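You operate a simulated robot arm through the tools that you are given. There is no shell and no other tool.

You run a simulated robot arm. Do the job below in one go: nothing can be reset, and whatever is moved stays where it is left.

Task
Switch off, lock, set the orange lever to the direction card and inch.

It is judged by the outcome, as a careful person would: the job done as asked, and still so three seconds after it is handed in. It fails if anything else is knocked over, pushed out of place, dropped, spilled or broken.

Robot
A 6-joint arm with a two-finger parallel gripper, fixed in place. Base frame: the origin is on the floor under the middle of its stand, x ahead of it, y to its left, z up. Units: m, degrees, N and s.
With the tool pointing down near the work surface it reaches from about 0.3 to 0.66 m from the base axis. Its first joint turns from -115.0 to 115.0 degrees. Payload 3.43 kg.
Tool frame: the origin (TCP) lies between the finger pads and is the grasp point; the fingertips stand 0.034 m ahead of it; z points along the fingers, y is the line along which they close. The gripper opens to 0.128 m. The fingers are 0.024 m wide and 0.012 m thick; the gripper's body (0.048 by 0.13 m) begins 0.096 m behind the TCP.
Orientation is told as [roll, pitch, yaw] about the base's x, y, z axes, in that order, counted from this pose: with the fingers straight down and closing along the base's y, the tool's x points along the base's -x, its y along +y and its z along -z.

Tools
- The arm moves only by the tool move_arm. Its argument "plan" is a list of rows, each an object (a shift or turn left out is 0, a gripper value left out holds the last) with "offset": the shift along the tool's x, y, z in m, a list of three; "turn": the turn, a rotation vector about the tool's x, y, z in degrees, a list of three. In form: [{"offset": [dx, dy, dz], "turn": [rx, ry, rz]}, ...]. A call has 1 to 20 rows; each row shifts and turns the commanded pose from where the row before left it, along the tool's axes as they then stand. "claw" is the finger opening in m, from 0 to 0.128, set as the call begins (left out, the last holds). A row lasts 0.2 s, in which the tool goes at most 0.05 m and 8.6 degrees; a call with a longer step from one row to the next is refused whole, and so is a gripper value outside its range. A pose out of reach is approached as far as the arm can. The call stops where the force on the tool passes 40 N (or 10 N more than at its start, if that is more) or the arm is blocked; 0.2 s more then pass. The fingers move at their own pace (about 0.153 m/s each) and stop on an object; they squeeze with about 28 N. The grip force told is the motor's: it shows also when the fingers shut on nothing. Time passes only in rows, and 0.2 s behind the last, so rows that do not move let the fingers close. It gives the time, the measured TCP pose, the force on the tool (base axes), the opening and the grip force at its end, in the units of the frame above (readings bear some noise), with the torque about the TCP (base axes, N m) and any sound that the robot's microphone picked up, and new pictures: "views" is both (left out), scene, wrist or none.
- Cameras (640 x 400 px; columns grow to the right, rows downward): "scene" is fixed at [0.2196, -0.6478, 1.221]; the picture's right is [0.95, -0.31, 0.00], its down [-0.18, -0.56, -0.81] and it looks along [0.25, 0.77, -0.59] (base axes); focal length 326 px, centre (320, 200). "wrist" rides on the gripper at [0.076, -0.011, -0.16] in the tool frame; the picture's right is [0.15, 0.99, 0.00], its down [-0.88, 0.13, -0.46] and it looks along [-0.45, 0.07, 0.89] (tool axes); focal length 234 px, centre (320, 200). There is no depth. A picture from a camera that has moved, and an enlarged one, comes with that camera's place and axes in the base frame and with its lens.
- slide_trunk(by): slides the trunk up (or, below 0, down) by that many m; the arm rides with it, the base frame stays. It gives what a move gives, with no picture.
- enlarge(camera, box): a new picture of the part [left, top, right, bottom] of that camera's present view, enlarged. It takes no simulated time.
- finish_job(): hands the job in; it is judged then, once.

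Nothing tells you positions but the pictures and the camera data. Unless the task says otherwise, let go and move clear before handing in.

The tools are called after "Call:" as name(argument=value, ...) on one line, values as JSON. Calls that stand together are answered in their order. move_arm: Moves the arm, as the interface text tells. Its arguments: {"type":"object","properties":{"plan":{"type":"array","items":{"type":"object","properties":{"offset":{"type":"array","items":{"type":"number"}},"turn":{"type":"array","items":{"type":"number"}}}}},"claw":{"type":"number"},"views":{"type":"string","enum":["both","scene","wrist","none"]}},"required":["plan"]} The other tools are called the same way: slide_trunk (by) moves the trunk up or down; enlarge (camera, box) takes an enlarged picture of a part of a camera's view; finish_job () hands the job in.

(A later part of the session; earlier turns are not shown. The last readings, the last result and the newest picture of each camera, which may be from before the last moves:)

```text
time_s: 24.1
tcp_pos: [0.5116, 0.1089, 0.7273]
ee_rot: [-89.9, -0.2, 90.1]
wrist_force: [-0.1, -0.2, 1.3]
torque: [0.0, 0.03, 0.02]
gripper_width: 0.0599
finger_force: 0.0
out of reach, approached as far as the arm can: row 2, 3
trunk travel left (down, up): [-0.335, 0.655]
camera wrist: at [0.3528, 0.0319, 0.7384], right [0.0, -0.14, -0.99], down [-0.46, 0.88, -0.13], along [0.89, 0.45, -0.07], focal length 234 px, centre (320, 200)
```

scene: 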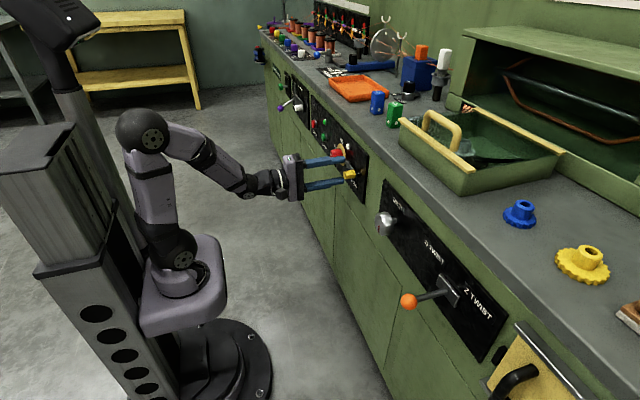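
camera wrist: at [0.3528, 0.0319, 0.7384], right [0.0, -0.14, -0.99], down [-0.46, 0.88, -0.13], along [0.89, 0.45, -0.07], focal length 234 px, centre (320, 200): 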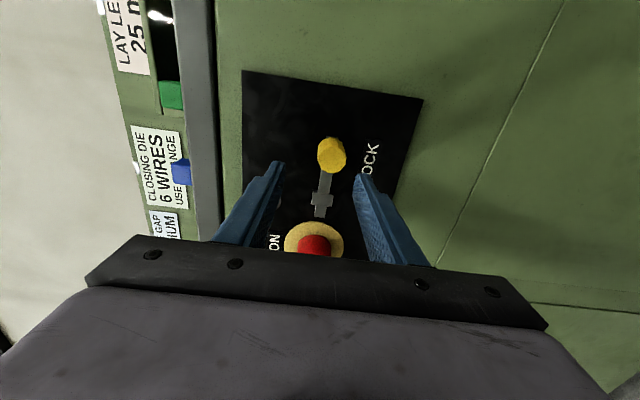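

The retracted pose at this y is beyond the arm's folded limit. I'll go back to the side, lower the trunk 0.1 m and raise the arm by the same amount to gain room.

Call:
move_arm(plan=[{"offset": [-0.033, 0, -0.01]}, {"offset": [-0.033, 0, -0.01]}, {"offset": [-0.033, 0, -0.01]}], views="none")

Call:
slide_trunk(by=-0.1)

Call:
move_arm(plan=[{"offset": [0, -0.035, 0]}, {"offset": [0, -0.035, 0]}, {"offset": [0, -0.03, 0]}])

```text
time_s: 24.9
tcp_pos: [0.4799, 0.2084, 0.7282]
ee_rot: [-89.9, -0.2, 90.1]
wrist_force: [0.7, -0.4, -0.2]
torque: [-0.03, 0.03, 0.02]
gripper_width: 0.0602
finger_force: 0.0
trunk travel left (down, up): [-0.335, 0.655]
```

```text
time_s: 26.2
tcp_pos: [0.4795, 0.2072, 0.6274]
ee_rot: [-90.0, -0.2, 90.2]
wrist_force: [0.2, -0.8, 0.0]
torque: [-0.03, -0.01, 0.0]
gripper_width: 0.0598
finger_force: 0.0
trunk travel left (down, up): [-0.235, 0.755]
```

```text
time_s: 27.1
tcp_pos: [0.4806, 0.2073, 0.7273]
ee_rot: [-89.9, -0.2, 90.2]
wrist_force: [0.7, 0.7, 0.8]
torque: [-0.04, -0.01, -0.06]
gripper_width: 0.0602
finger_force: 0.0
trunk travel left (down, up): [-0.235, 0.755]
camera wrist: at [0.3224, 0.1305, 0.7385], right [0.0, -0.14, -0.99], down [-0.46, 0.88, -0.13], along [0.89, 0.45, -0.07], focal length 234 px, centre (320, 200)
```

scene: 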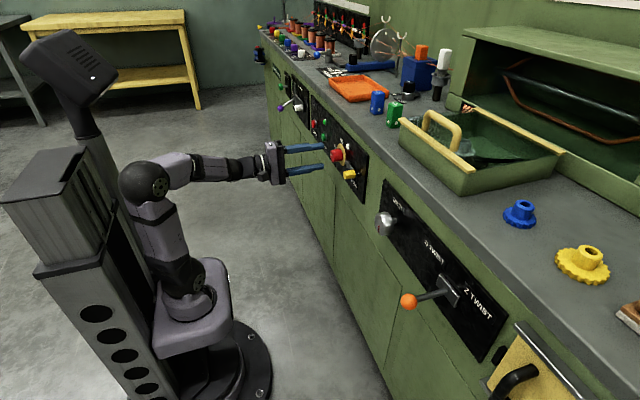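
wrist: 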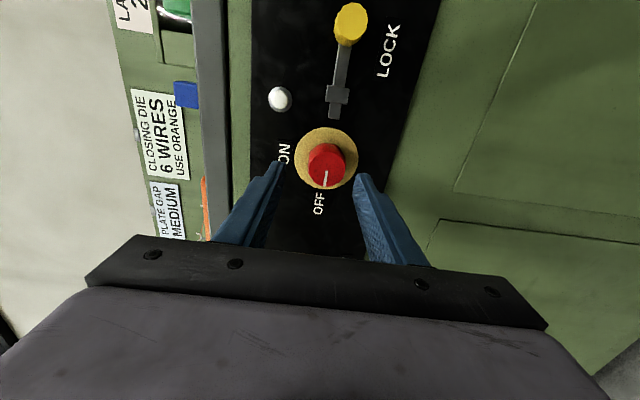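

Call:
move_arm(plan=[{"offset": [0.039, 0.003, 0]}, {"offset": [0.039, 0.003, 0]}, {"offset": [0.037, 0.0025, 0]}, {"offset": [0, 0, 0]}], claw=0.06)

Call:
enlarge(camera="wrist", box=[240, 90, 400, 240])

```text
time_s: 28.1
tcp_pos: [0.4993, 0.1031, 0.7063]
ee_rot: [-89.7, -0.1, 90.1]
wrist_force: [-0.1, 0.7, 1.2]
torque: [-0.03, 0.0, 0.01]
gripper_width: 0.0601
finger_force: 0.1
out of reach, approached as far as the arm can: row 2, 3
trunk travel left (down, up): [-0.235, 0.755]
camera wrist: at [0.3403, 0.0261, 0.7179], right [0.0, -0.15, -0.99], down [-0.46, 0.88, -0.13], along [0.89, 0.45, -0.07], focal length 234 px, centre (320, 200)
```

scene: 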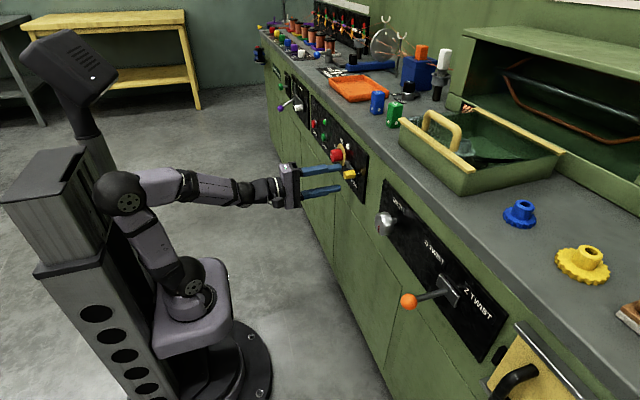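
wrist: 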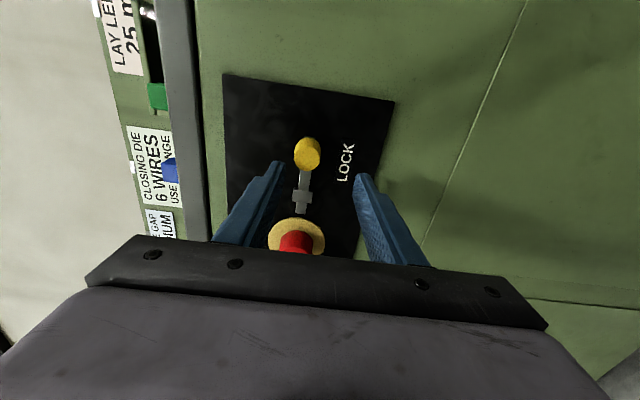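

```text
2.67 times, centred on (320, 165) of wrist
camera zoom: at [0.3403, 0.0261, 0.7179], right [0.0, -0.15, -0.99], down [-0.46, 0.88, -0.13], along [0.89, 0.45, -0.07], focal length 624 px, centre (320, 293)
```

zoom: 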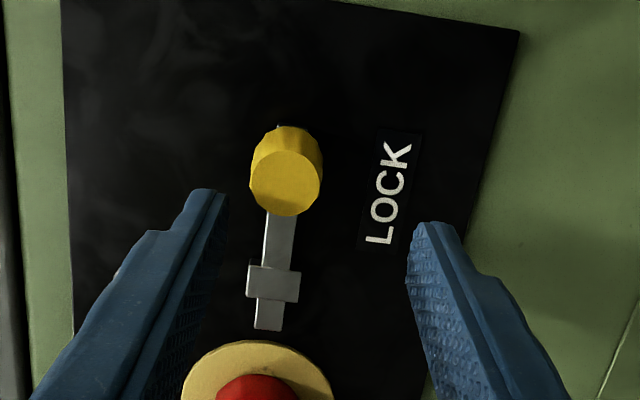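

Still at the folded limit; I'll back away again and lower the trunk a further 0.15 m so the wrist sits farther from the shoulder.

Call:
move_arm(plan=[{"offset": [-0.033, -0.005, -0.007]}, {"offset": [-0.033, -0.005, -0.007]}, {"offset": [-0.033, -0.003, -0.007]}], views="none")

Call:
slide_trunk(by=-0.15)

Call:
move_arm(plan=[{"offset": [0, -0.04, 0]}, {"offset": [0, -0.04, 0]}, {"offset": [0, -0.04, 0]}, {"offset": [0, -0.03, 0]}, {"offset": [0, 0, 0]}])

```text
time_s: 28.9
tcp_pos: [0.4771, 0.2032, 0.7215]
ee_rot: [-89.8, -0.1, 90.2]
wrist_force: [-0.3, 0.8, 0.5]
torque: [0.01, 0.05, 0.02]
gripper_width: 0.06
finger_force: 0.0
trunk travel left (down, up): [-0.235, 0.755]
```

```text
time_s: 30.6
tcp_pos: [0.4762, 0.2036, 0.5739]
ee_rot: [-90.0, 0.0, 90.2]
wrist_force: [0.6, 0.8, -0.3]
torque: [0.0, -0.02, 0.0]
gripper_width: 0.06
finger_force: 0.0
trunk travel left (down, up): [-0.085, 0.905]
```

```text
time_s: 31.8
tcp_pos: [0.4775, 0.2019, 0.7227]
ee_rot: [-89.9, -0.1, 90.3]
wrist_force: [0.7, -1.1, 0.3]
torque: [-0.04, 0.02, 0.0]
gripper_width: 0.0603
finger_force: 0.0
trunk travel left (down, up): [-0.085, 0.905]
camera wrist: at [0.3183, 0.1253, 0.733], right [0.0, -0.14, -0.99], down [-0.46, 0.88, -0.13], along [0.89, 0.45, -0.07], focal length 234 px, centre (320, 200)
```

scene: 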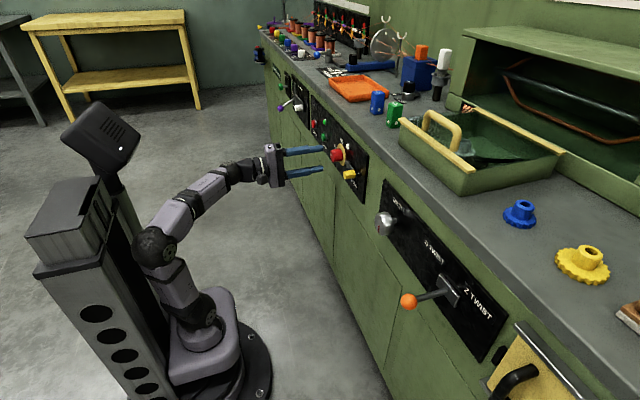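
wrist: 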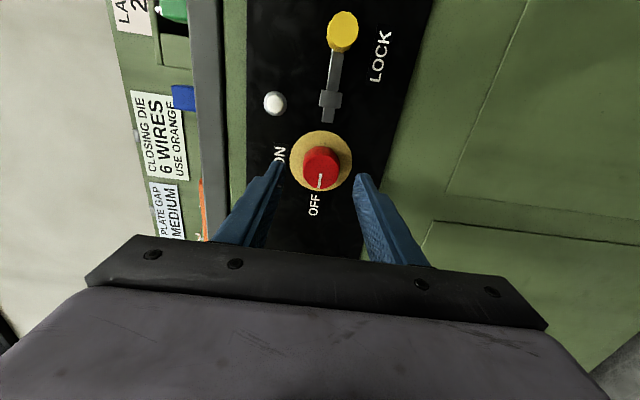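

The elbow is now well unfolded. I'll move over in front of the yellow handle.

Call:
move_arm(plan=[{"offset": [0.037, 0.001, 0]}, {"offset": [0.037, 0.001, 0]}, {"offset": [0.036, 0.001, 0]}, {"offset": [0, 0, 0]}], claw=0.06)

Call:
enlarge(camera="wrist", box=[240, 90, 400, 240])

Call:
enlarge(camera="scene", box=[270, 110, 390, 210])

```text
time_s: 32.8
tcp_pos: [0.5269, 0.1261, 0.7177]
ee_rot: [-89.4, -0.3, 90.2]
wrist_force: [-0.2, -0.9, 0.6]
torque: [0.03, -0.01, -0.02]
gripper_width: 0.06
finger_force: 0.0
out of reach, approached as far as the arm can: row 1, 2, 3
trunk travel left (down, up): [-0.085, 0.905]
camera wrist: at [0.3692, 0.0491, 0.7301], right [-0.01, -0.14, -0.99], down [-0.46, 0.88, -0.12], along [0.89, 0.45, -0.07], focal length 234 px, centre (320, 200)
```

scene: 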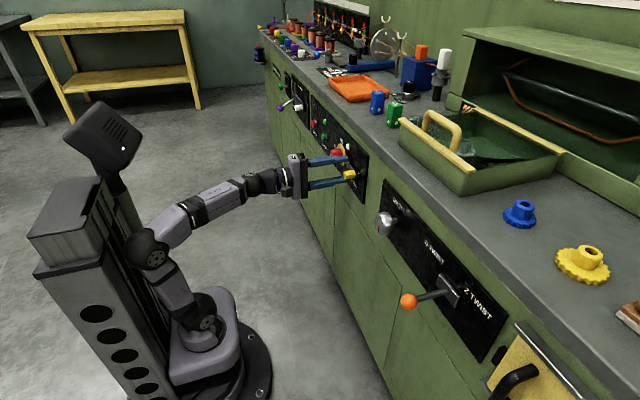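
wrist: 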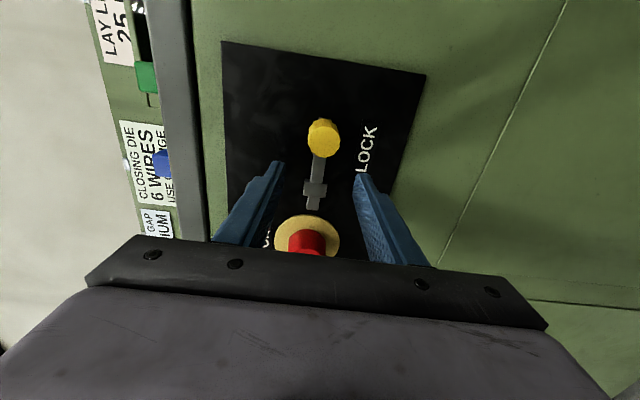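

```text
2.67 times, centred on (320, 165) of wrist
camera zoom: at [0.3692, 0.0491, 0.7301], right [-0.01, -0.14, -0.99], down [-0.46, 0.88, -0.12], along [0.89, 0.45, -0.07], focal length 624 px, centre (320, 293)
```

zoom: 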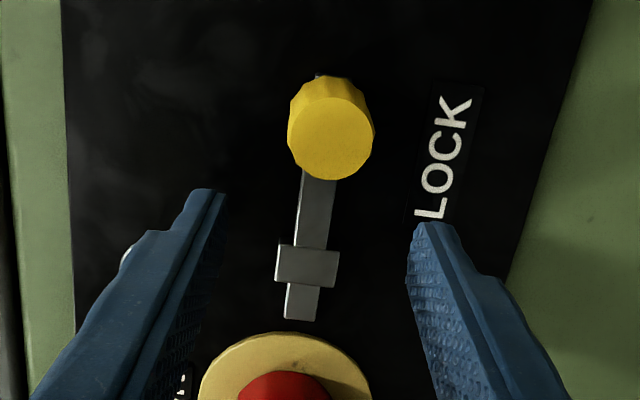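

```text
4.00 times, centred on (330, 160) of scene
camera zoom: at [0.2196, -0.6478, 1.221], right [0.95, -0.31, 0.0], down [-0.18, -0.56, -0.81], along [0.25, 0.77, -0.59], focal length 1305 px, centre (280, 360)
```

zoom: 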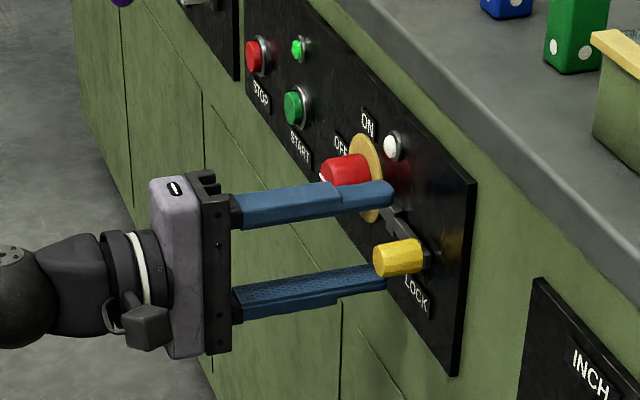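

Lowering further doesn't help, so the best height is in between. I'll back out, return the trunk to a middle position, and use a tool yaw of about −20° so the wrist sits farther from the arm's axis.

Call:
move_arm(plan=[{"offset": [-0.038, 0, -0.0245]}, {"offset": [-0.038, 0, -0.0245]}, {"offset": [0, 0.04, 0]}, {"offset": [0, 0.04, 0]}, {"offset": [0, 0.04, 0]}, {"offset": [0, 0.04, 0]}, {"offset": [0, 0.04, 0]}], views="none")

Call:
slide_trunk(by=0.2)

Call:
move_arm(plan=[{"turn": [0, 7, 0]}, {"turn": [0, 7, 0]}, {"turn": [0, 6, 0]}, {"offset": [0, 0, 0]}])

```text
time_s: 34.4
tcp_pos: [0.4728, 0.2056, 0.5237]
ee_rot: [-90.0, -0.2, 90.3]
wrist_force: [0.4, 0.0, -0.6]
torque: [-0.02, 0.03, -0.01]
gripper_width: 0.0598
finger_force: 0.1
trunk travel left (down, up): [-0.085, 0.905]
```

```text
time_s: 36.6
tcp_pos: [0.4725, 0.205, 0.7238]
ee_rot: [-89.9, -0.2, 90.2]
wrist_force: [-0.2, 0.1, -0.5]
torque: [0.01, 0.0, 0.0]
gripper_width: 0.0599
finger_force: 0.0
trunk travel left (down, up): [-0.285, 0.705]
```

```text
time_s: 37.6
tcp_pos: [0.4727, 0.2039, 0.7227]
ee_rot: [-89.8, 0.0, 70.1]
wrist_force: [-0.6, -0.7, 0.0]
torque: [0.01, -0.01, 0.01]
gripper_width: 0.0601
finger_force: 0.0
trunk travel left (down, up): [-0.285, 0.705]
camera wrist: at [0.2978, 0.1875, 0.7344], right [-0.05, -0.14, -0.99], down [-0.13, 0.98, -0.13], along [0.99, 0.12, -0.07], focal length 234 px, centre (320, 200)
```

scene: 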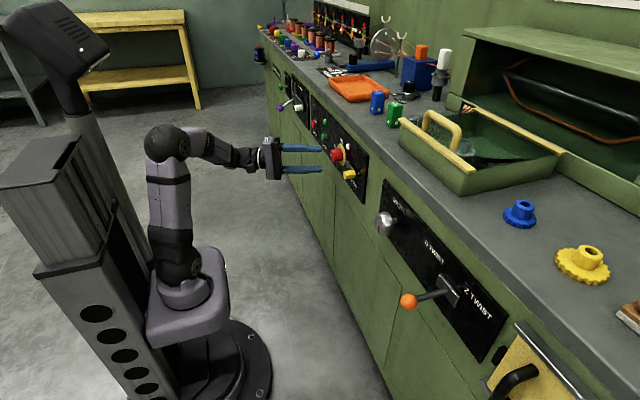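
wrist: 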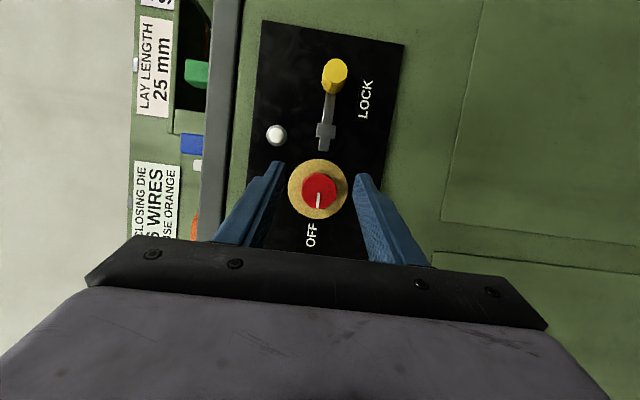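

Call:
move_arm(plan=[{"offset": [0.041, 0.0018, 0.016]}, {"offset": [0.041, 0.0018, 0.016]}, {"offset": [0, 0, 0]}])

Call:
enlarge(camera="wrist", box=[230, 80, 410, 240])

```text
time_s: 38.4
tcp_pos: [0.474, 0.117, 0.7197]
ee_rot: [-89.9, -0.1, 70.2]
wrist_force: [-0.9, 1.0, 0.7]
torque: [0.03, 0.02, 0.03]
gripper_width: 0.0599
finger_force: 0.1
trunk travel left (down, up): [-0.285, 0.705]
camera wrist: at [0.2997, 0.099, 0.73], right [-0.05, -0.14, -0.99], down [-0.13, 0.98, -0.13], along [0.99, 0.12, -0.07], focal length 234 px, centre (320, 200)
```

scene: 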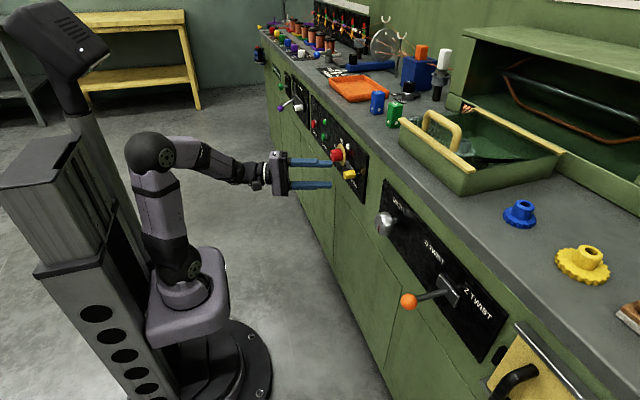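
wrist: 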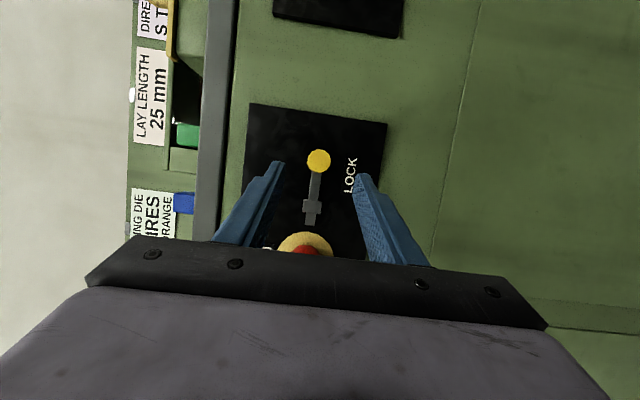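

```text
2.50 times, centred on (320, 160) of wrist
camera zoom: at [0.2997, 0.099, 0.73], right [-0.05, -0.14, -0.99], down [-0.13, 0.98, -0.13], along [0.99, 0.12, -0.07], focal length 585 px, centre (320, 300)
```

zoom: 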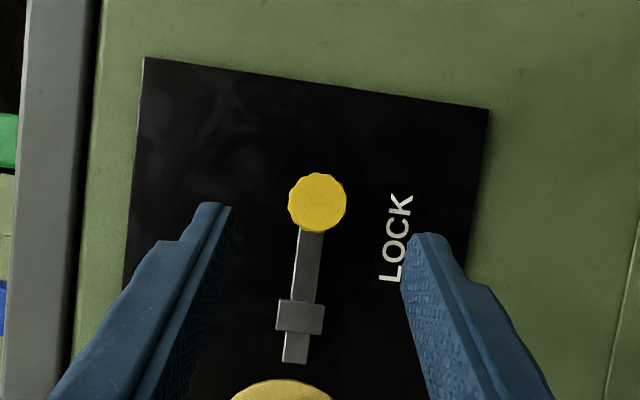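

The handle face is at about (0.536, 0.090, 0.719), straight ahead between the fingers. I'll advance so the fingers go above and below it.

Call:
move_arm(plan=[{"offset": [0.0012, 0, 0.026]}, {"offset": [0.0012, 0, 0.026]}, {"offset": [0, 0, 0]}], claw=0.06)

Call:
enlarge(camera="scene", box=[280, 120, 390, 210])

Call:
enlarge(camera="wrist", box=[230, 80, 410, 240])

```text
time_s: 39.2
tcp_pos: [0.5232, 0.0961, 0.7183]
ee_rot: [-89.9, -0.1, 70.2]
wrist_force: [-0.1, 0.0, 0.3]
torque: [0.02, -0.06, -0.02]
gripper_width: 0.0603
finger_force: 0.0
trunk travel left (down, up): [-0.285, 0.705]
camera wrist: at [0.3482, 0.0787, 0.7301], right [-0.05, -0.14, -0.99], down [-0.13, 0.98, -0.13], along [0.99, 0.12, -0.07], focal length 234 px, centre (320, 200)
```

scene: 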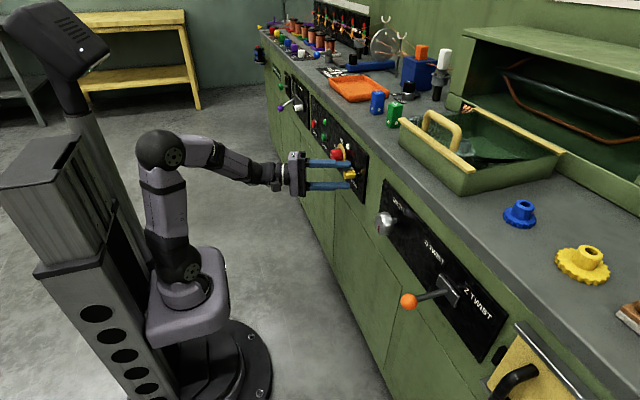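
wrist: 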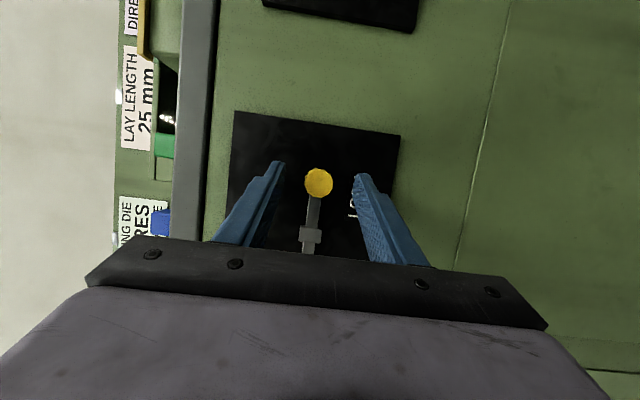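

```text
4.44 times, centred on (335, 165) of scene
camera zoom: at [0.2196, -0.6478, 1.221], right [0.95, -0.31, 0.0], down [-0.18, -0.56, -0.81], along [0.25, 0.77, -0.59], focal length 1450 px, centre (253, 356)
```

zoom: 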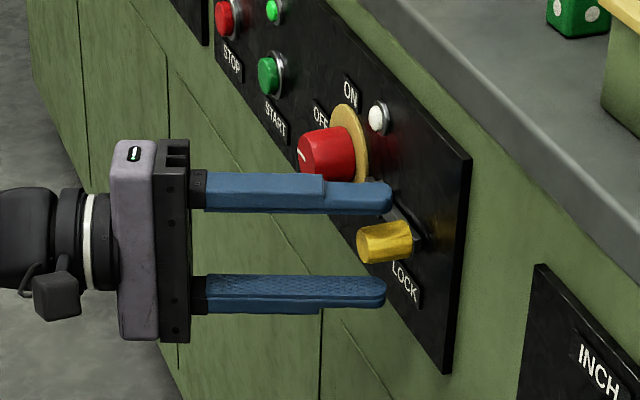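

```text
2.50 times, centred on (320, 160) of wrist
camera zoom: at [0.3482, 0.0787, 0.7301], right [-0.05, -0.14, -0.99], down [-0.13, 0.98, -0.13], along [0.99, 0.12, -0.07], focal length 585 px, centre (320, 300)
```

zoom: 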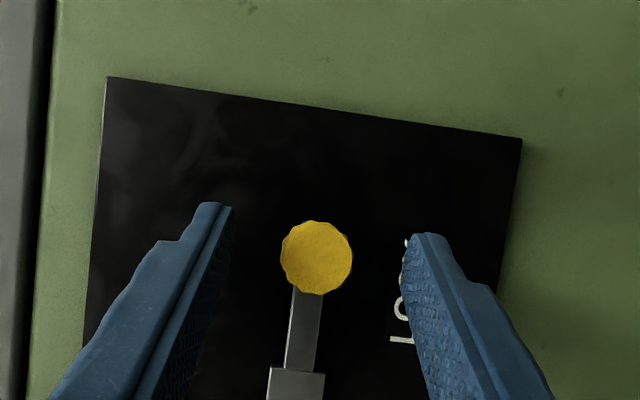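

Fingers are placed above and below the handle. I'll close on it.

Call:
move_arm(plan=[{"offset": [0, 0, 0]}, {"offset": [0, 0, 0]}, {"offset": [0, 0, 0]}], claw=0.0)

Call:
enlarge(camera="scene", box=[280, 120, 390, 210])

```text
time_s: 40.0
tcp_pos: [0.5238, 0.097, 0.7212]
ee_rot: [-90.0, -0.2, 70.2]
wrist_force: [5.6, -0.4, 5.6]
torque: [-0.05, 0.28, -0.07]
gripper_width: 0.0247
finger_force: 44.8
trunk travel left (down, up): [-0.285, 0.705]
camera wrist: at [0.3481, 0.0788, 0.7307], right [-0.05, -0.14, -0.99], down [-0.13, 0.98, -0.13], along [0.99, 0.12, -0.07], focal length 234 px, centre (320, 200)
```

scene: 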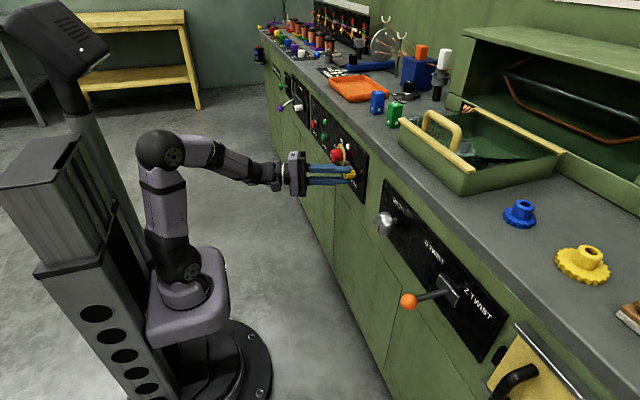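
wrist: 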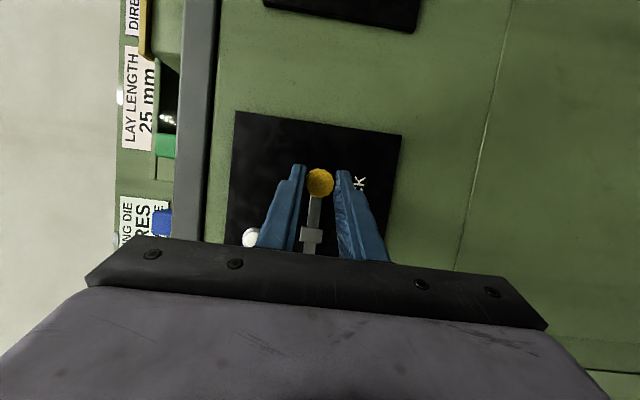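

```text
4.44 times, centred on (335, 165) of scene
camera zoom: at [0.2196, -0.6478, 1.221], right [0.95, -0.31, 0.0], down [-0.18, -0.56, -0.81], along [0.25, 0.77, -0.59], focal length 1450 px, centre (253, 356)
```

zoom: 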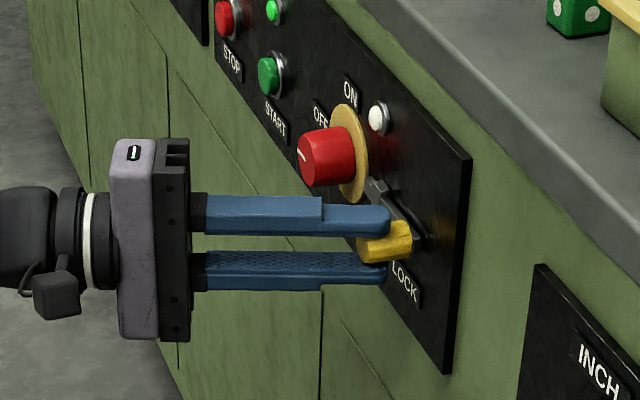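

The handle is gripped. I'll slide it +y (towards the knob) in small steps, watching the force.

Call:
move_arm(plan=[{"offset": [-0.0047, 0, -0.0017]}, {"offset": [-0.0047, 0, -0.0017]}, {"offset": [-0.0047, 0, -0.0017]}, {"offset": [-0.0047, 0, -0.0017]}], claw=0.0)

Call:
enlarge(camera="scene", box=[280, 120, 390, 210])

```text
time_s: 41.0
tcp_pos: [0.5242, 0.1167, 0.72]
ee_rot: [-89.9, -0.1, 70.0]
wrist_force: [-0.7, -1.1, 4.3]
torque: [-0.06, -0.53, -0.16]
gripper_width: 0.0248
finger_force: 44.8
trunk travel left (down, up): [-0.285, 0.705]
camera wrist: at [0.3481, 0.0991, 0.7307], right [-0.05, -0.14, -0.99], down [-0.13, 0.98, -0.13], along [0.99, 0.12, -0.07], focal length 234 px, centre (320, 200)
```

scene: 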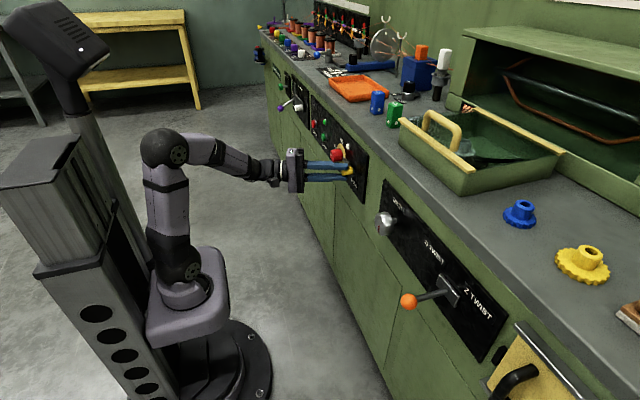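
wrist: 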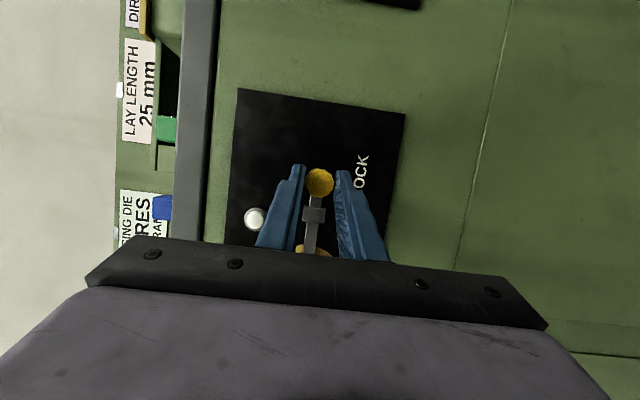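

```text
4.44 times, centred on (335, 165) of scene
camera zoom: at [0.2196, -0.6478, 1.221], right [0.95, -0.31, 0.0], down [-0.18, -0.56, -0.81], along [0.25, 0.77, -0.59], focal length 1450 px, centre (253, 356)
```

zoom: 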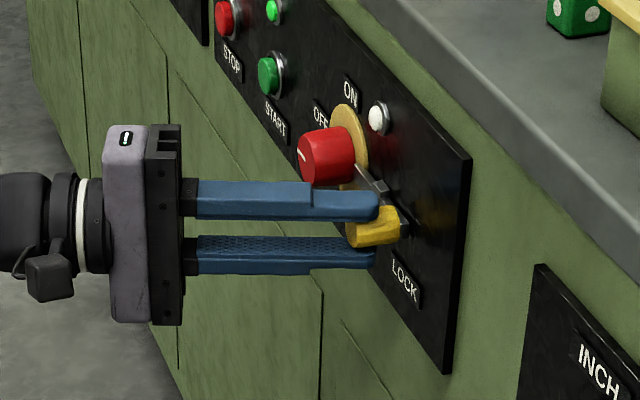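

The bolt slides freely and is passing over the disc edge. I'll continue in small steps until it meets its stop.

Call:
move_arm(plan=[{"offset": [-0.0028, 0, -0.001]}, {"offset": [-0.0028, 0, -0.001]}, {"offset": [-0.0028, 0, -0.001]}], claw=0.0, views="wrist")

Call:
enlarge(camera="scene", box=[280, 120, 390, 210])

Call:
enlarge(camera="wrist", box=[230, 110, 410, 260])

```text
time_s: 41.8
tcp_pos: [0.5222, 0.1254, 0.7206]
ee_rot: [-89.9, -0.1, 70.2]
wrist_force: [-2.8, -0.2, 3.7]
torque: [-0.05, -0.55, -0.19]
gripper_width: 0.0244
finger_force: 44.8
trunk travel left (down, up): [-0.285, 0.705]
camera wrist: at [0.3482, 0.1081, 0.7307], right [-0.05, -0.13, -0.99], down [-0.13, 0.98, -0.13], along [0.99, 0.12, -0.07], focal length 234 px, centre (320, 200)
```

wrist: 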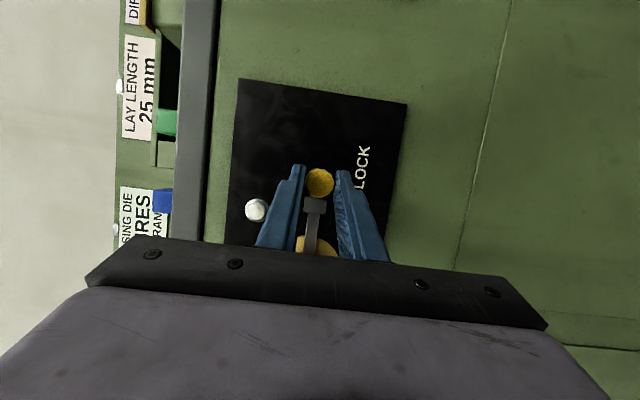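

```text
4.44 times, centred on (335, 165) of scene
camera zoom: at [0.2196, -0.6478, 1.221], right [0.95, -0.31, 0.0], down [-0.18, -0.56, -0.81], along [0.25, 0.77, -0.59], focal length 1450 px, centre (253, 356)
```

zoom: 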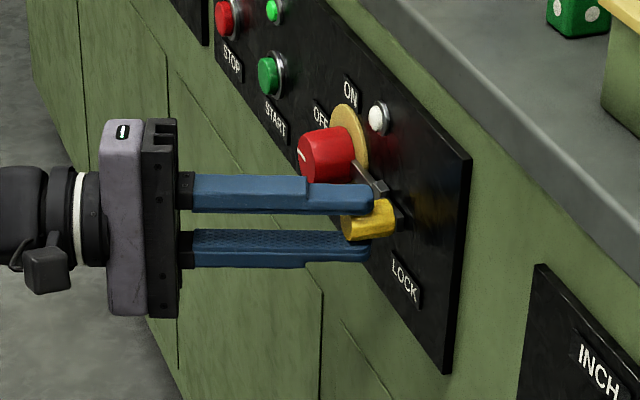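

```text
2.67 times, centred on (320, 185) of wrist
camera zoom: at [0.3482, 0.1081, 0.7307], right [-0.05, -0.13, -0.99], down [-0.13, 0.98, -0.13], along [0.99, 0.12, -0.07], focal length 624 px, centre (320, 240)
```

zoom: 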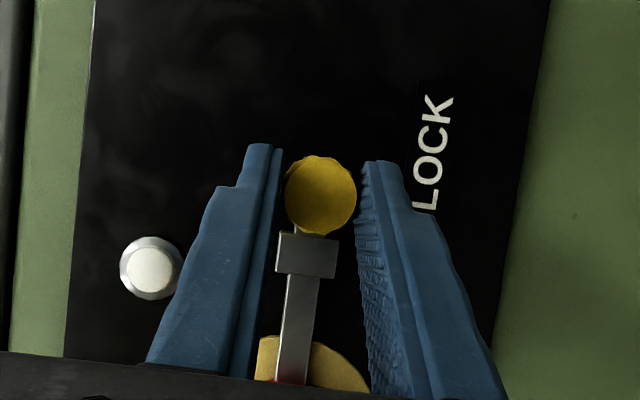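

Call:
move_arm(plan=[{"offset": [-0.0019, 0, -0.0007]}, {"offset": [-0.0019, 0, -0.0007]}, {"offset": [-0.0019, 0, -0.0007]}], claw=0.0, views="wrist")

Call:
enlarge(camera="wrist", box=[230, 110, 410, 260])

```text
time_s: 42.6
tcp_pos: [0.5225, 0.1288, 0.72]
ee_rot: [-90.0, -0.3, 69.7]
wrist_force: [6.0, -21.6, 3.8]
torque: [-0.02, -0.5, -0.27]
gripper_width: 0.0246
finger_force: 45.4
trunk travel left (down, up): [-0.285, 0.705]
camera wrist: at [0.3481, 0.1117, 0.7307], right [-0.05, -0.13, -0.99], down [-0.12, 0.98, -0.12], along [0.99, 0.11, -0.07], focal length 234 px, centre (320, 200)
```

wrist: 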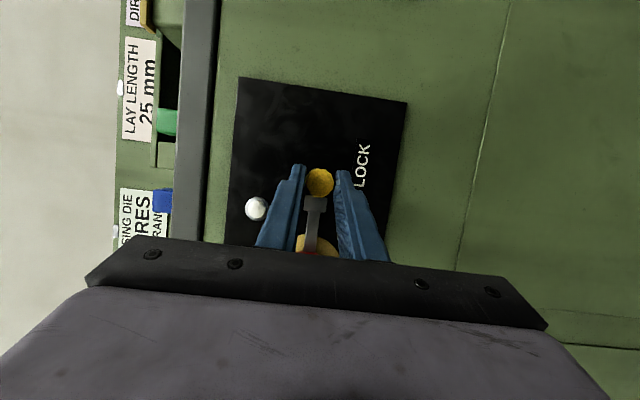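

```text
2.67 times, centred on (320, 185) of wrist
camera zoom: at [0.3481, 0.1117, 0.7307], right [-0.05, -0.13, -0.99], down [-0.12, 0.98, -0.12], along [0.99, 0.11, -0.07], focal length 624 px, centre (320, 240)
```

zoom: 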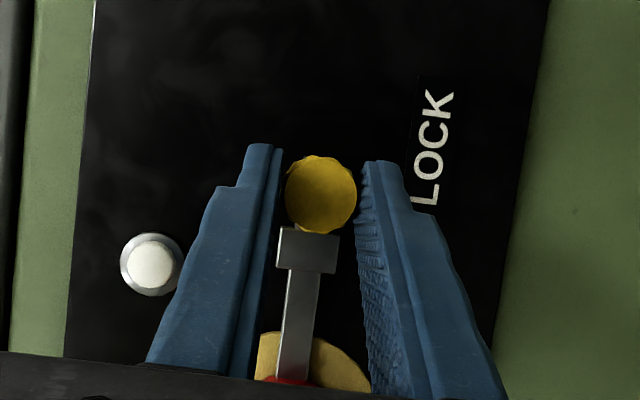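

The bolt has met its stop (22 N), about 32 mm of travel, with the bolt now fully over the disc. I'll ease off, release and back straight out, then check.

Call:
move_arm(plan=[{"offset": [0.0012, 0, 0.0004]}, {"offset": [0, 0, 0]}], claw=0.05, views="none")

Call:
move_arm(plan=[{"offset": [0, 0, -0.03]}, {"offset": [0, 0, -0.03]}, {"offset": [0, 0, 0]}], claw=0.05)

Call:
enlarge(camera="wrist", box=[230, 90, 410, 260])

Call:
enlarge(camera="scene", box=[280, 120, 390, 210])

```text
time_s: 43.2
tcp_pos: [0.524, 0.1315, 0.7186]
ee_rot: [-89.8, -0.1, 70.2]
wrist_force: [-0.3, -0.2, -0.6]
torque: [0.01, 0.01, 0.01]
gripper_width: 0.0501
finger_force: 0.0
trunk travel left (down, up): [-0.285, 0.705]
```

```text
time_s: 44.0
tcp_pos: [0.4658, 0.1518, 0.7191]
ee_rot: [-89.9, -0.1, 70.2]
wrist_force: [-0.9, 0.2, 0.1]
torque: [0.0, 0.01, 0.02]
gripper_width: 0.05
finger_force: 0.0
trunk travel left (down, up): [-0.285, 0.705]
camera wrist: at [0.2915, 0.1329, 0.7305], right [-0.05, -0.14, -0.99], down [-0.13, 0.98, -0.13], along [0.99, 0.12, -0.07], focal length 234 px, centre (320, 200)
```

scene: 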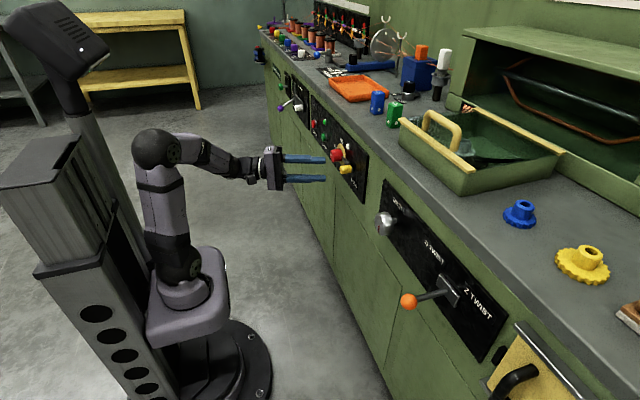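
wrist: 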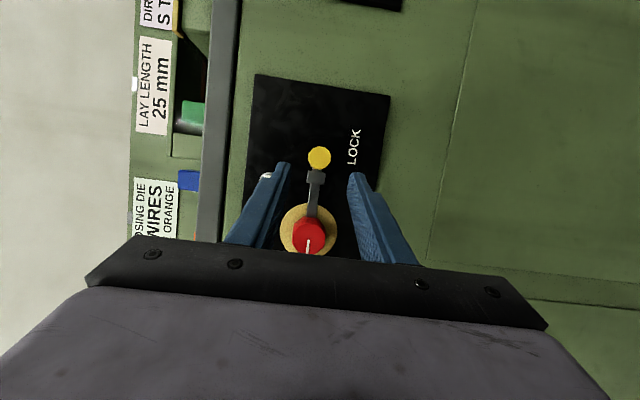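

```text
2.35 times, centred on (320, 175) of wrist
camera zoom: at [0.2915, 0.1329, 0.7305], right [-0.05, -0.14, -0.99], down [-0.13, 0.98, -0.13], along [0.99, 0.12, -0.07], focal length 551 px, centre (320, 259)
```

zoom: 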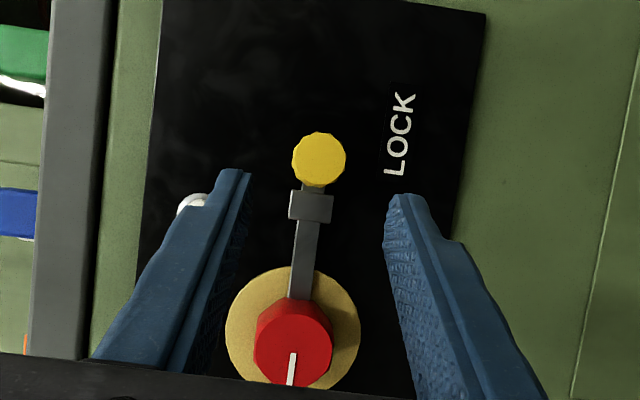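

```text
4.44 times, centred on (335, 165) of scene
camera zoom: at [0.2196, -0.6478, 1.221], right [0.95, -0.31, 0.0], down [-0.18, -0.56, -0.81], along [0.25, 0.77, -0.59], focal length 1450 px, centre (253, 356)
```

zoom: 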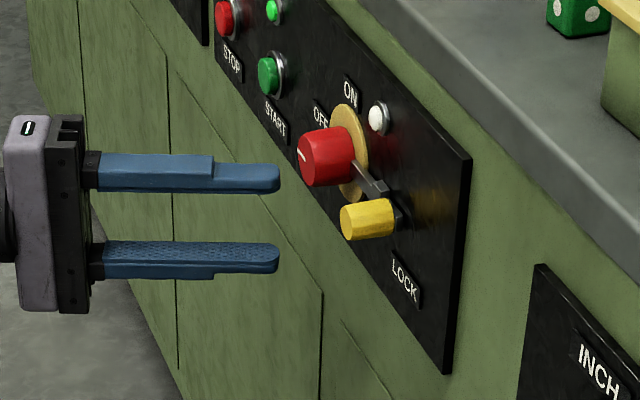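

The bolt is home: handle against its guide, bolt lying over the disc, knob still at OFF. Now I'll swing about the base axis to the lever side, keeping clear of the INCH knob and the orange ball.

Call:
move_arm(plan=[{"offset": [0.0384, 0, 0.0272], "turn": [0, 5.5, 0]}, {"offset": [0.0384, 0, 0.0272], "turn": [0, 5.5, 0]}, {"offset": [0.0384, 0, 0.0272], "turn": [0, 5.5, 0]}, {"offset": [0.0384, 0, 0.0272], "turn": [0, 5.5, 0]}, {"offset": [0.0384, 0, 0.0272], "turn": [0, 5.5, 0]}])

```text
time_s: 45.2
tcp_pos: [0.4865, -0.0826, 0.7196]
ee_rot: [-89.9, 0.0, 42.8]
wrist_force: [0.5, 1.1, 0.3]
torque: [-0.01, 0.02, 0.02]
gripper_width: 0.0497
finger_force: 0.1
trunk travel left (down, up): [-0.285, 0.705]
camera wrist: at [0.3222, -0.016, 0.7301], right [-0.11, -0.1, -0.99], down [0.34, 0.93, -0.13], along [0.93, -0.35, -0.07], focal length 234 px, centre (320, 200)
```

scene: 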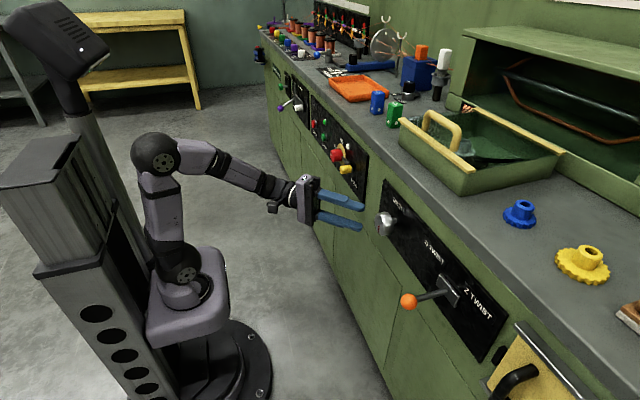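
wrist: 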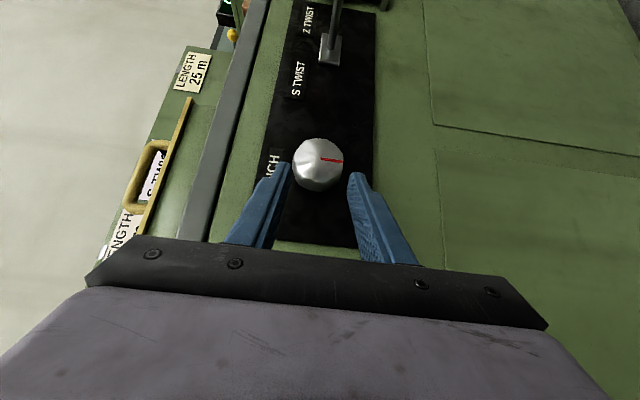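

Call:
enlarge(camera="wrist", box=[230, 0, 420, 220])

Call:
move_arm(plan=[{"offset": [0.0384, 0, 0.0272], "turn": [0, 5.5, 0]}, {"offset": [0.0384, 0, 0.0272], "turn": [0, 5.5, 0]}, {"offset": [0.0384, 0, 0.0272], "turn": [0, 5.5, 0]}, {"offset": [0.0384, 0, 0.0272], "turn": [0, 5.5, 0]}, {"offset": [0.0384, 0, 0.0272], "turn": [0, 5.5, 0]}])

```text
1.82 times, centred on (325, 110) of wrist
camera zoom: at [0.3222, -0.016, 0.7301], right [-0.11, -0.1, -0.99], down [0.34, 0.93, -0.13], along [0.93, -0.35, -0.07], focal length 426 px, centre (311, 364)
```

zoom: 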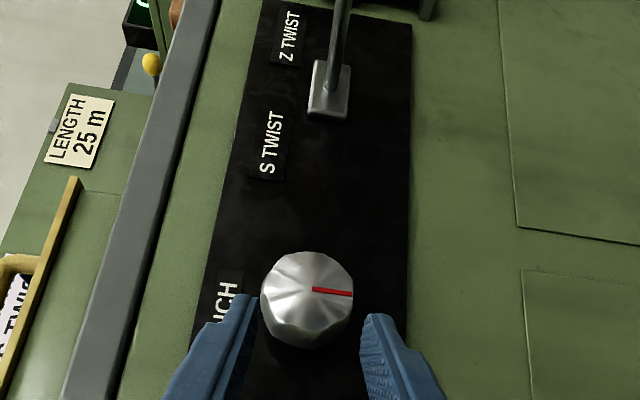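

```text
time_s: 46.4
tcp_pos: [0.3944, -0.2961, 0.7183]
ee_rot: [-89.8, 0.0, 15.1]
wrist_force: [0.6, -0.3, 0.0]
torque: [0.01, 0.0, 0.03]
gripper_width: 0.0499
finger_force: 0.0
trunk travel left (down, up): [-0.285, 0.705]
camera wrist: at [0.2803, -0.1625, 0.7297], right [-0.14, -0.04, -0.99], down [0.73, 0.67, -0.13], along [0.67, -0.74, -0.07], focal length 234 px, centre (320, 200)
```

scene: 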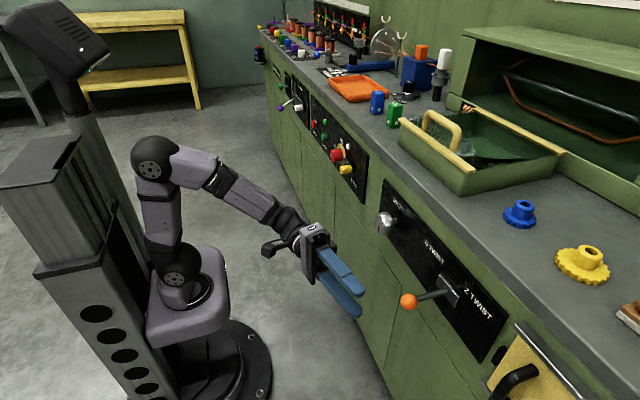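
wrist: 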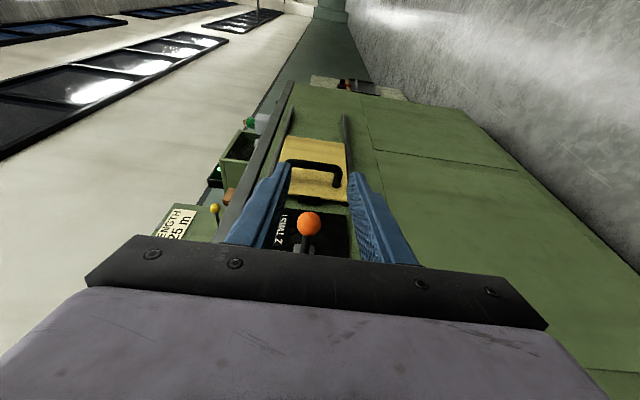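

Call:
move_arm(plan=[{"offset": [0.007, 0, 0.037]}, {"offset": [0.007, 0, 0.037]}, {"offset": [0.007, 0, 0.037]}, {"turn": [0, -8.3, 0]}, {"turn": [0, -8.3, 0]}, {"turn": [0, -8.3, 0]}, {"turn": [0, -8.3, 0]}, {"turn": [0, -8.3, 0]}, {"turn": [0, -8.3, 0]}, {"turn": [0, -8.3, 0]}, {"turn": [0, -8.3, 0]}, {"turn": [0, -8.3, 0]}])

```text
time_s: 49.0
tcp_pos: [0.4047, -0.4079, 0.7193]
ee_rot: [-89.8, 0.0, 34.2]
wrist_force: [-0.3, 0.6, 0.7]
torque: [0.0, -0.01, -0.02]
gripper_width: 0.0498
finger_force: 0.0
out of reach, approached as far as the arm can: row 6, 7, 8, 9, 10, 11, 12
trunk travel left (down, up): [-0.285, 0.705]
camera wrist: at [0.2523, -0.3191, 0.7301], right [-0.12, -0.08, -0.99], down [0.47, 0.87, -0.13], along [0.87, -0.48, -0.07], focal length 234 px, centre (320, 200)
```

scene: 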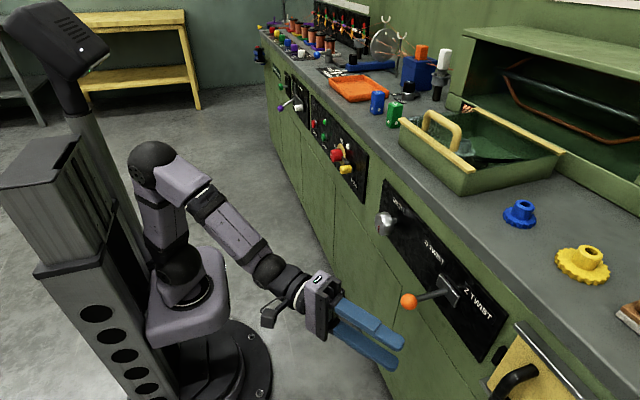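
wrist: 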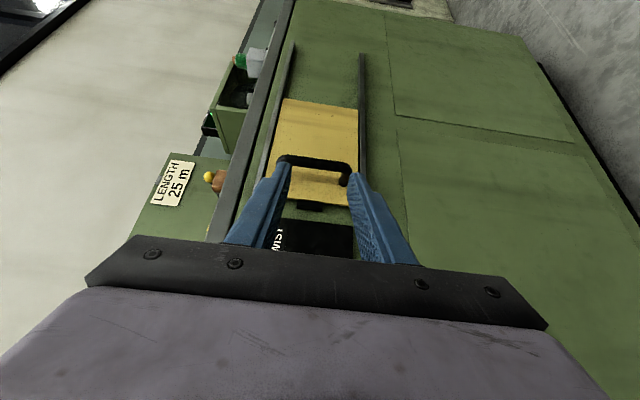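

The arm seems to be on a wrist branch that only allows the tool to point right of radial. I'll return to tool-down here in free space, spin to the home heading, and re-tilt on the lever side so the other branch is used.

Call:
move_arm(plan=[{"turn": [-8.5, 0, 0]}, {"turn": [-8.5, 0, 0]}, {"turn": [-8.5, 0, 0]}, {"turn": [-8.5, 0, 0]}, {"turn": [-8.5, 0, 0]}, {"turn": [-8.5, 0, 0]}, {"turn": [-8.5, 0, 0]}, {"turn": [-8.5, 0, 0]}, {"turn": [-8.5, 0, 0]}, {"turn": [-8.5, 0, 0]}, {"turn": [-5, 0, 0]}], views="scene")

```text
time_s: 51.4
tcp_pos: [0.3816, -0.408, 0.71]
ee_rot: [-7.7, 1.1, 31.5]
wrist_force: [0.4, -0.6, 0.8]
torque: [-0.04, -0.06, 0.01]
gripper_width: 0.05
finger_force: 0.1
out of reach, approached as far as the arm can: row 3, 4, 10, 11
trunk travel left (down, up): [-0.285, 0.705]
```

scene: 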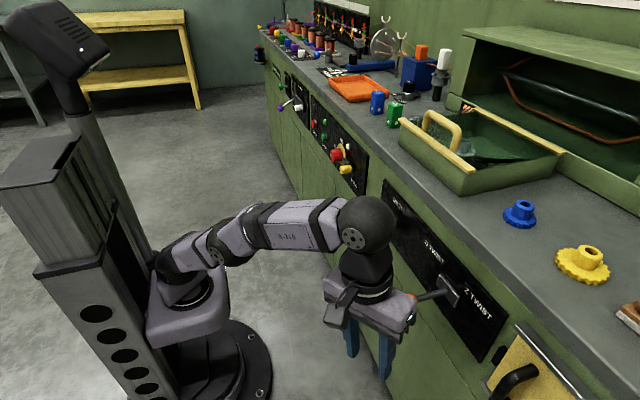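

The tool is now pointing down beside the lever, clear of the ball. I'll spin it to the home heading and level it.

Call:
move_arm(plan=[{"turn": [0, 0, 8]}, {"turn": [0, 0, 8]}, {"turn": [0, 0, 8]}, {"turn": [0, 0, 7.5]}, {"offset": [0, 0, 0]}])

```text
time_s: 52.6
tcp_pos: [0.3788, -0.403, 0.7057]
ee_rot: [-5.1, -1.7, -0.1]
wrist_force: [-0.4, 1.2, 1.1]
torque: [0.0, 0.01, 0.0]
gripper_width: 0.0499
finger_force: 0.1
out of reach, approached as far as the arm can: row 1
trunk travel left (down, up): [-0.285, 0.705]
camera wrist: at [0.2978, -0.3997, 0.8623], right [-0.14, 0.99, -0.09], down [0.87, 0.17, 0.47], along [0.48, -0.01, -0.88], focal length 234 px, centre (320, 200)
```

scene: 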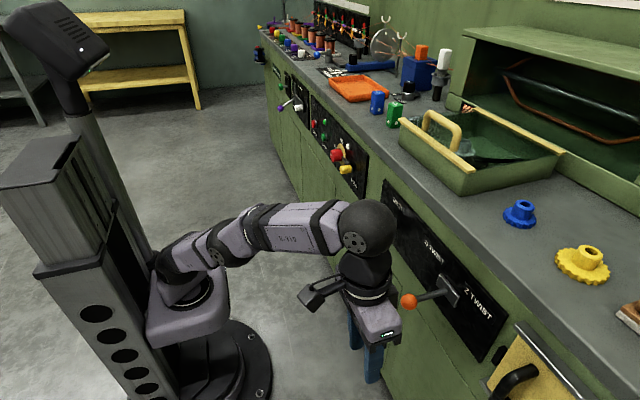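
wrist: 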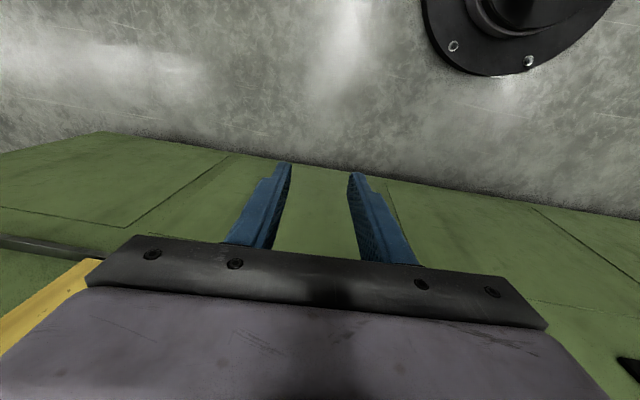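

The ball and lever are undisturbed. Now I'll tilt the tool forward in steps at this y.

Call:
move_arm(plan=[{"turn": [-5, -6, 0]}, {"turn": [0, -8, 0]}, {"turn": [0, -8, 0]}, {"turn": [0, -8, 0]}, {"turn": [0, -8, 0]}])

```text
time_s: 53.8
tcp_pos: [0.3769, -0.4022, 0.7048]
ee_rot: [-0.3, -39.9, 0.2]
wrist_force: [-0.9, 0.1, 0.4]
torque: [0.01, 0.01, 0.0]
gripper_width: 0.0499
finger_force: 0.1
trunk travel left (down, up): [-0.285, 0.705]
camera wrist: at [0.2179, -0.4144, 0.7792], right [-0.12, 0.99, -0.1], down [0.38, 0.13, 0.91], along [0.92, 0.07, -0.39], focal length 234 px, centre (320, 200)
```

scene: 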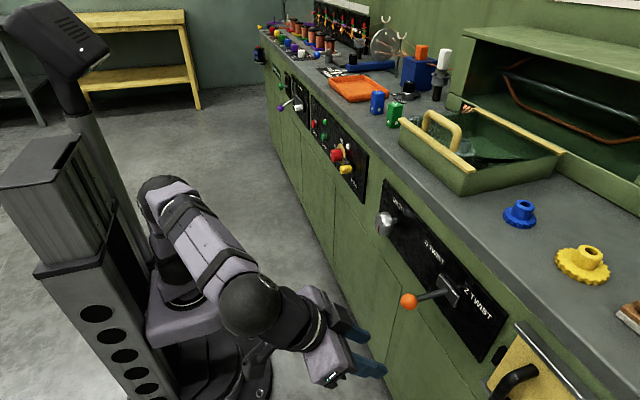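
wrist: 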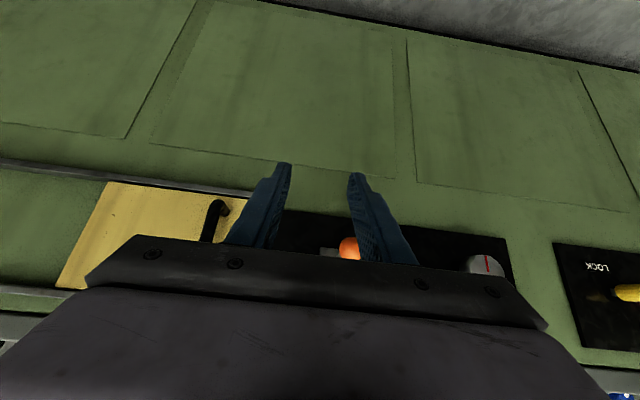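

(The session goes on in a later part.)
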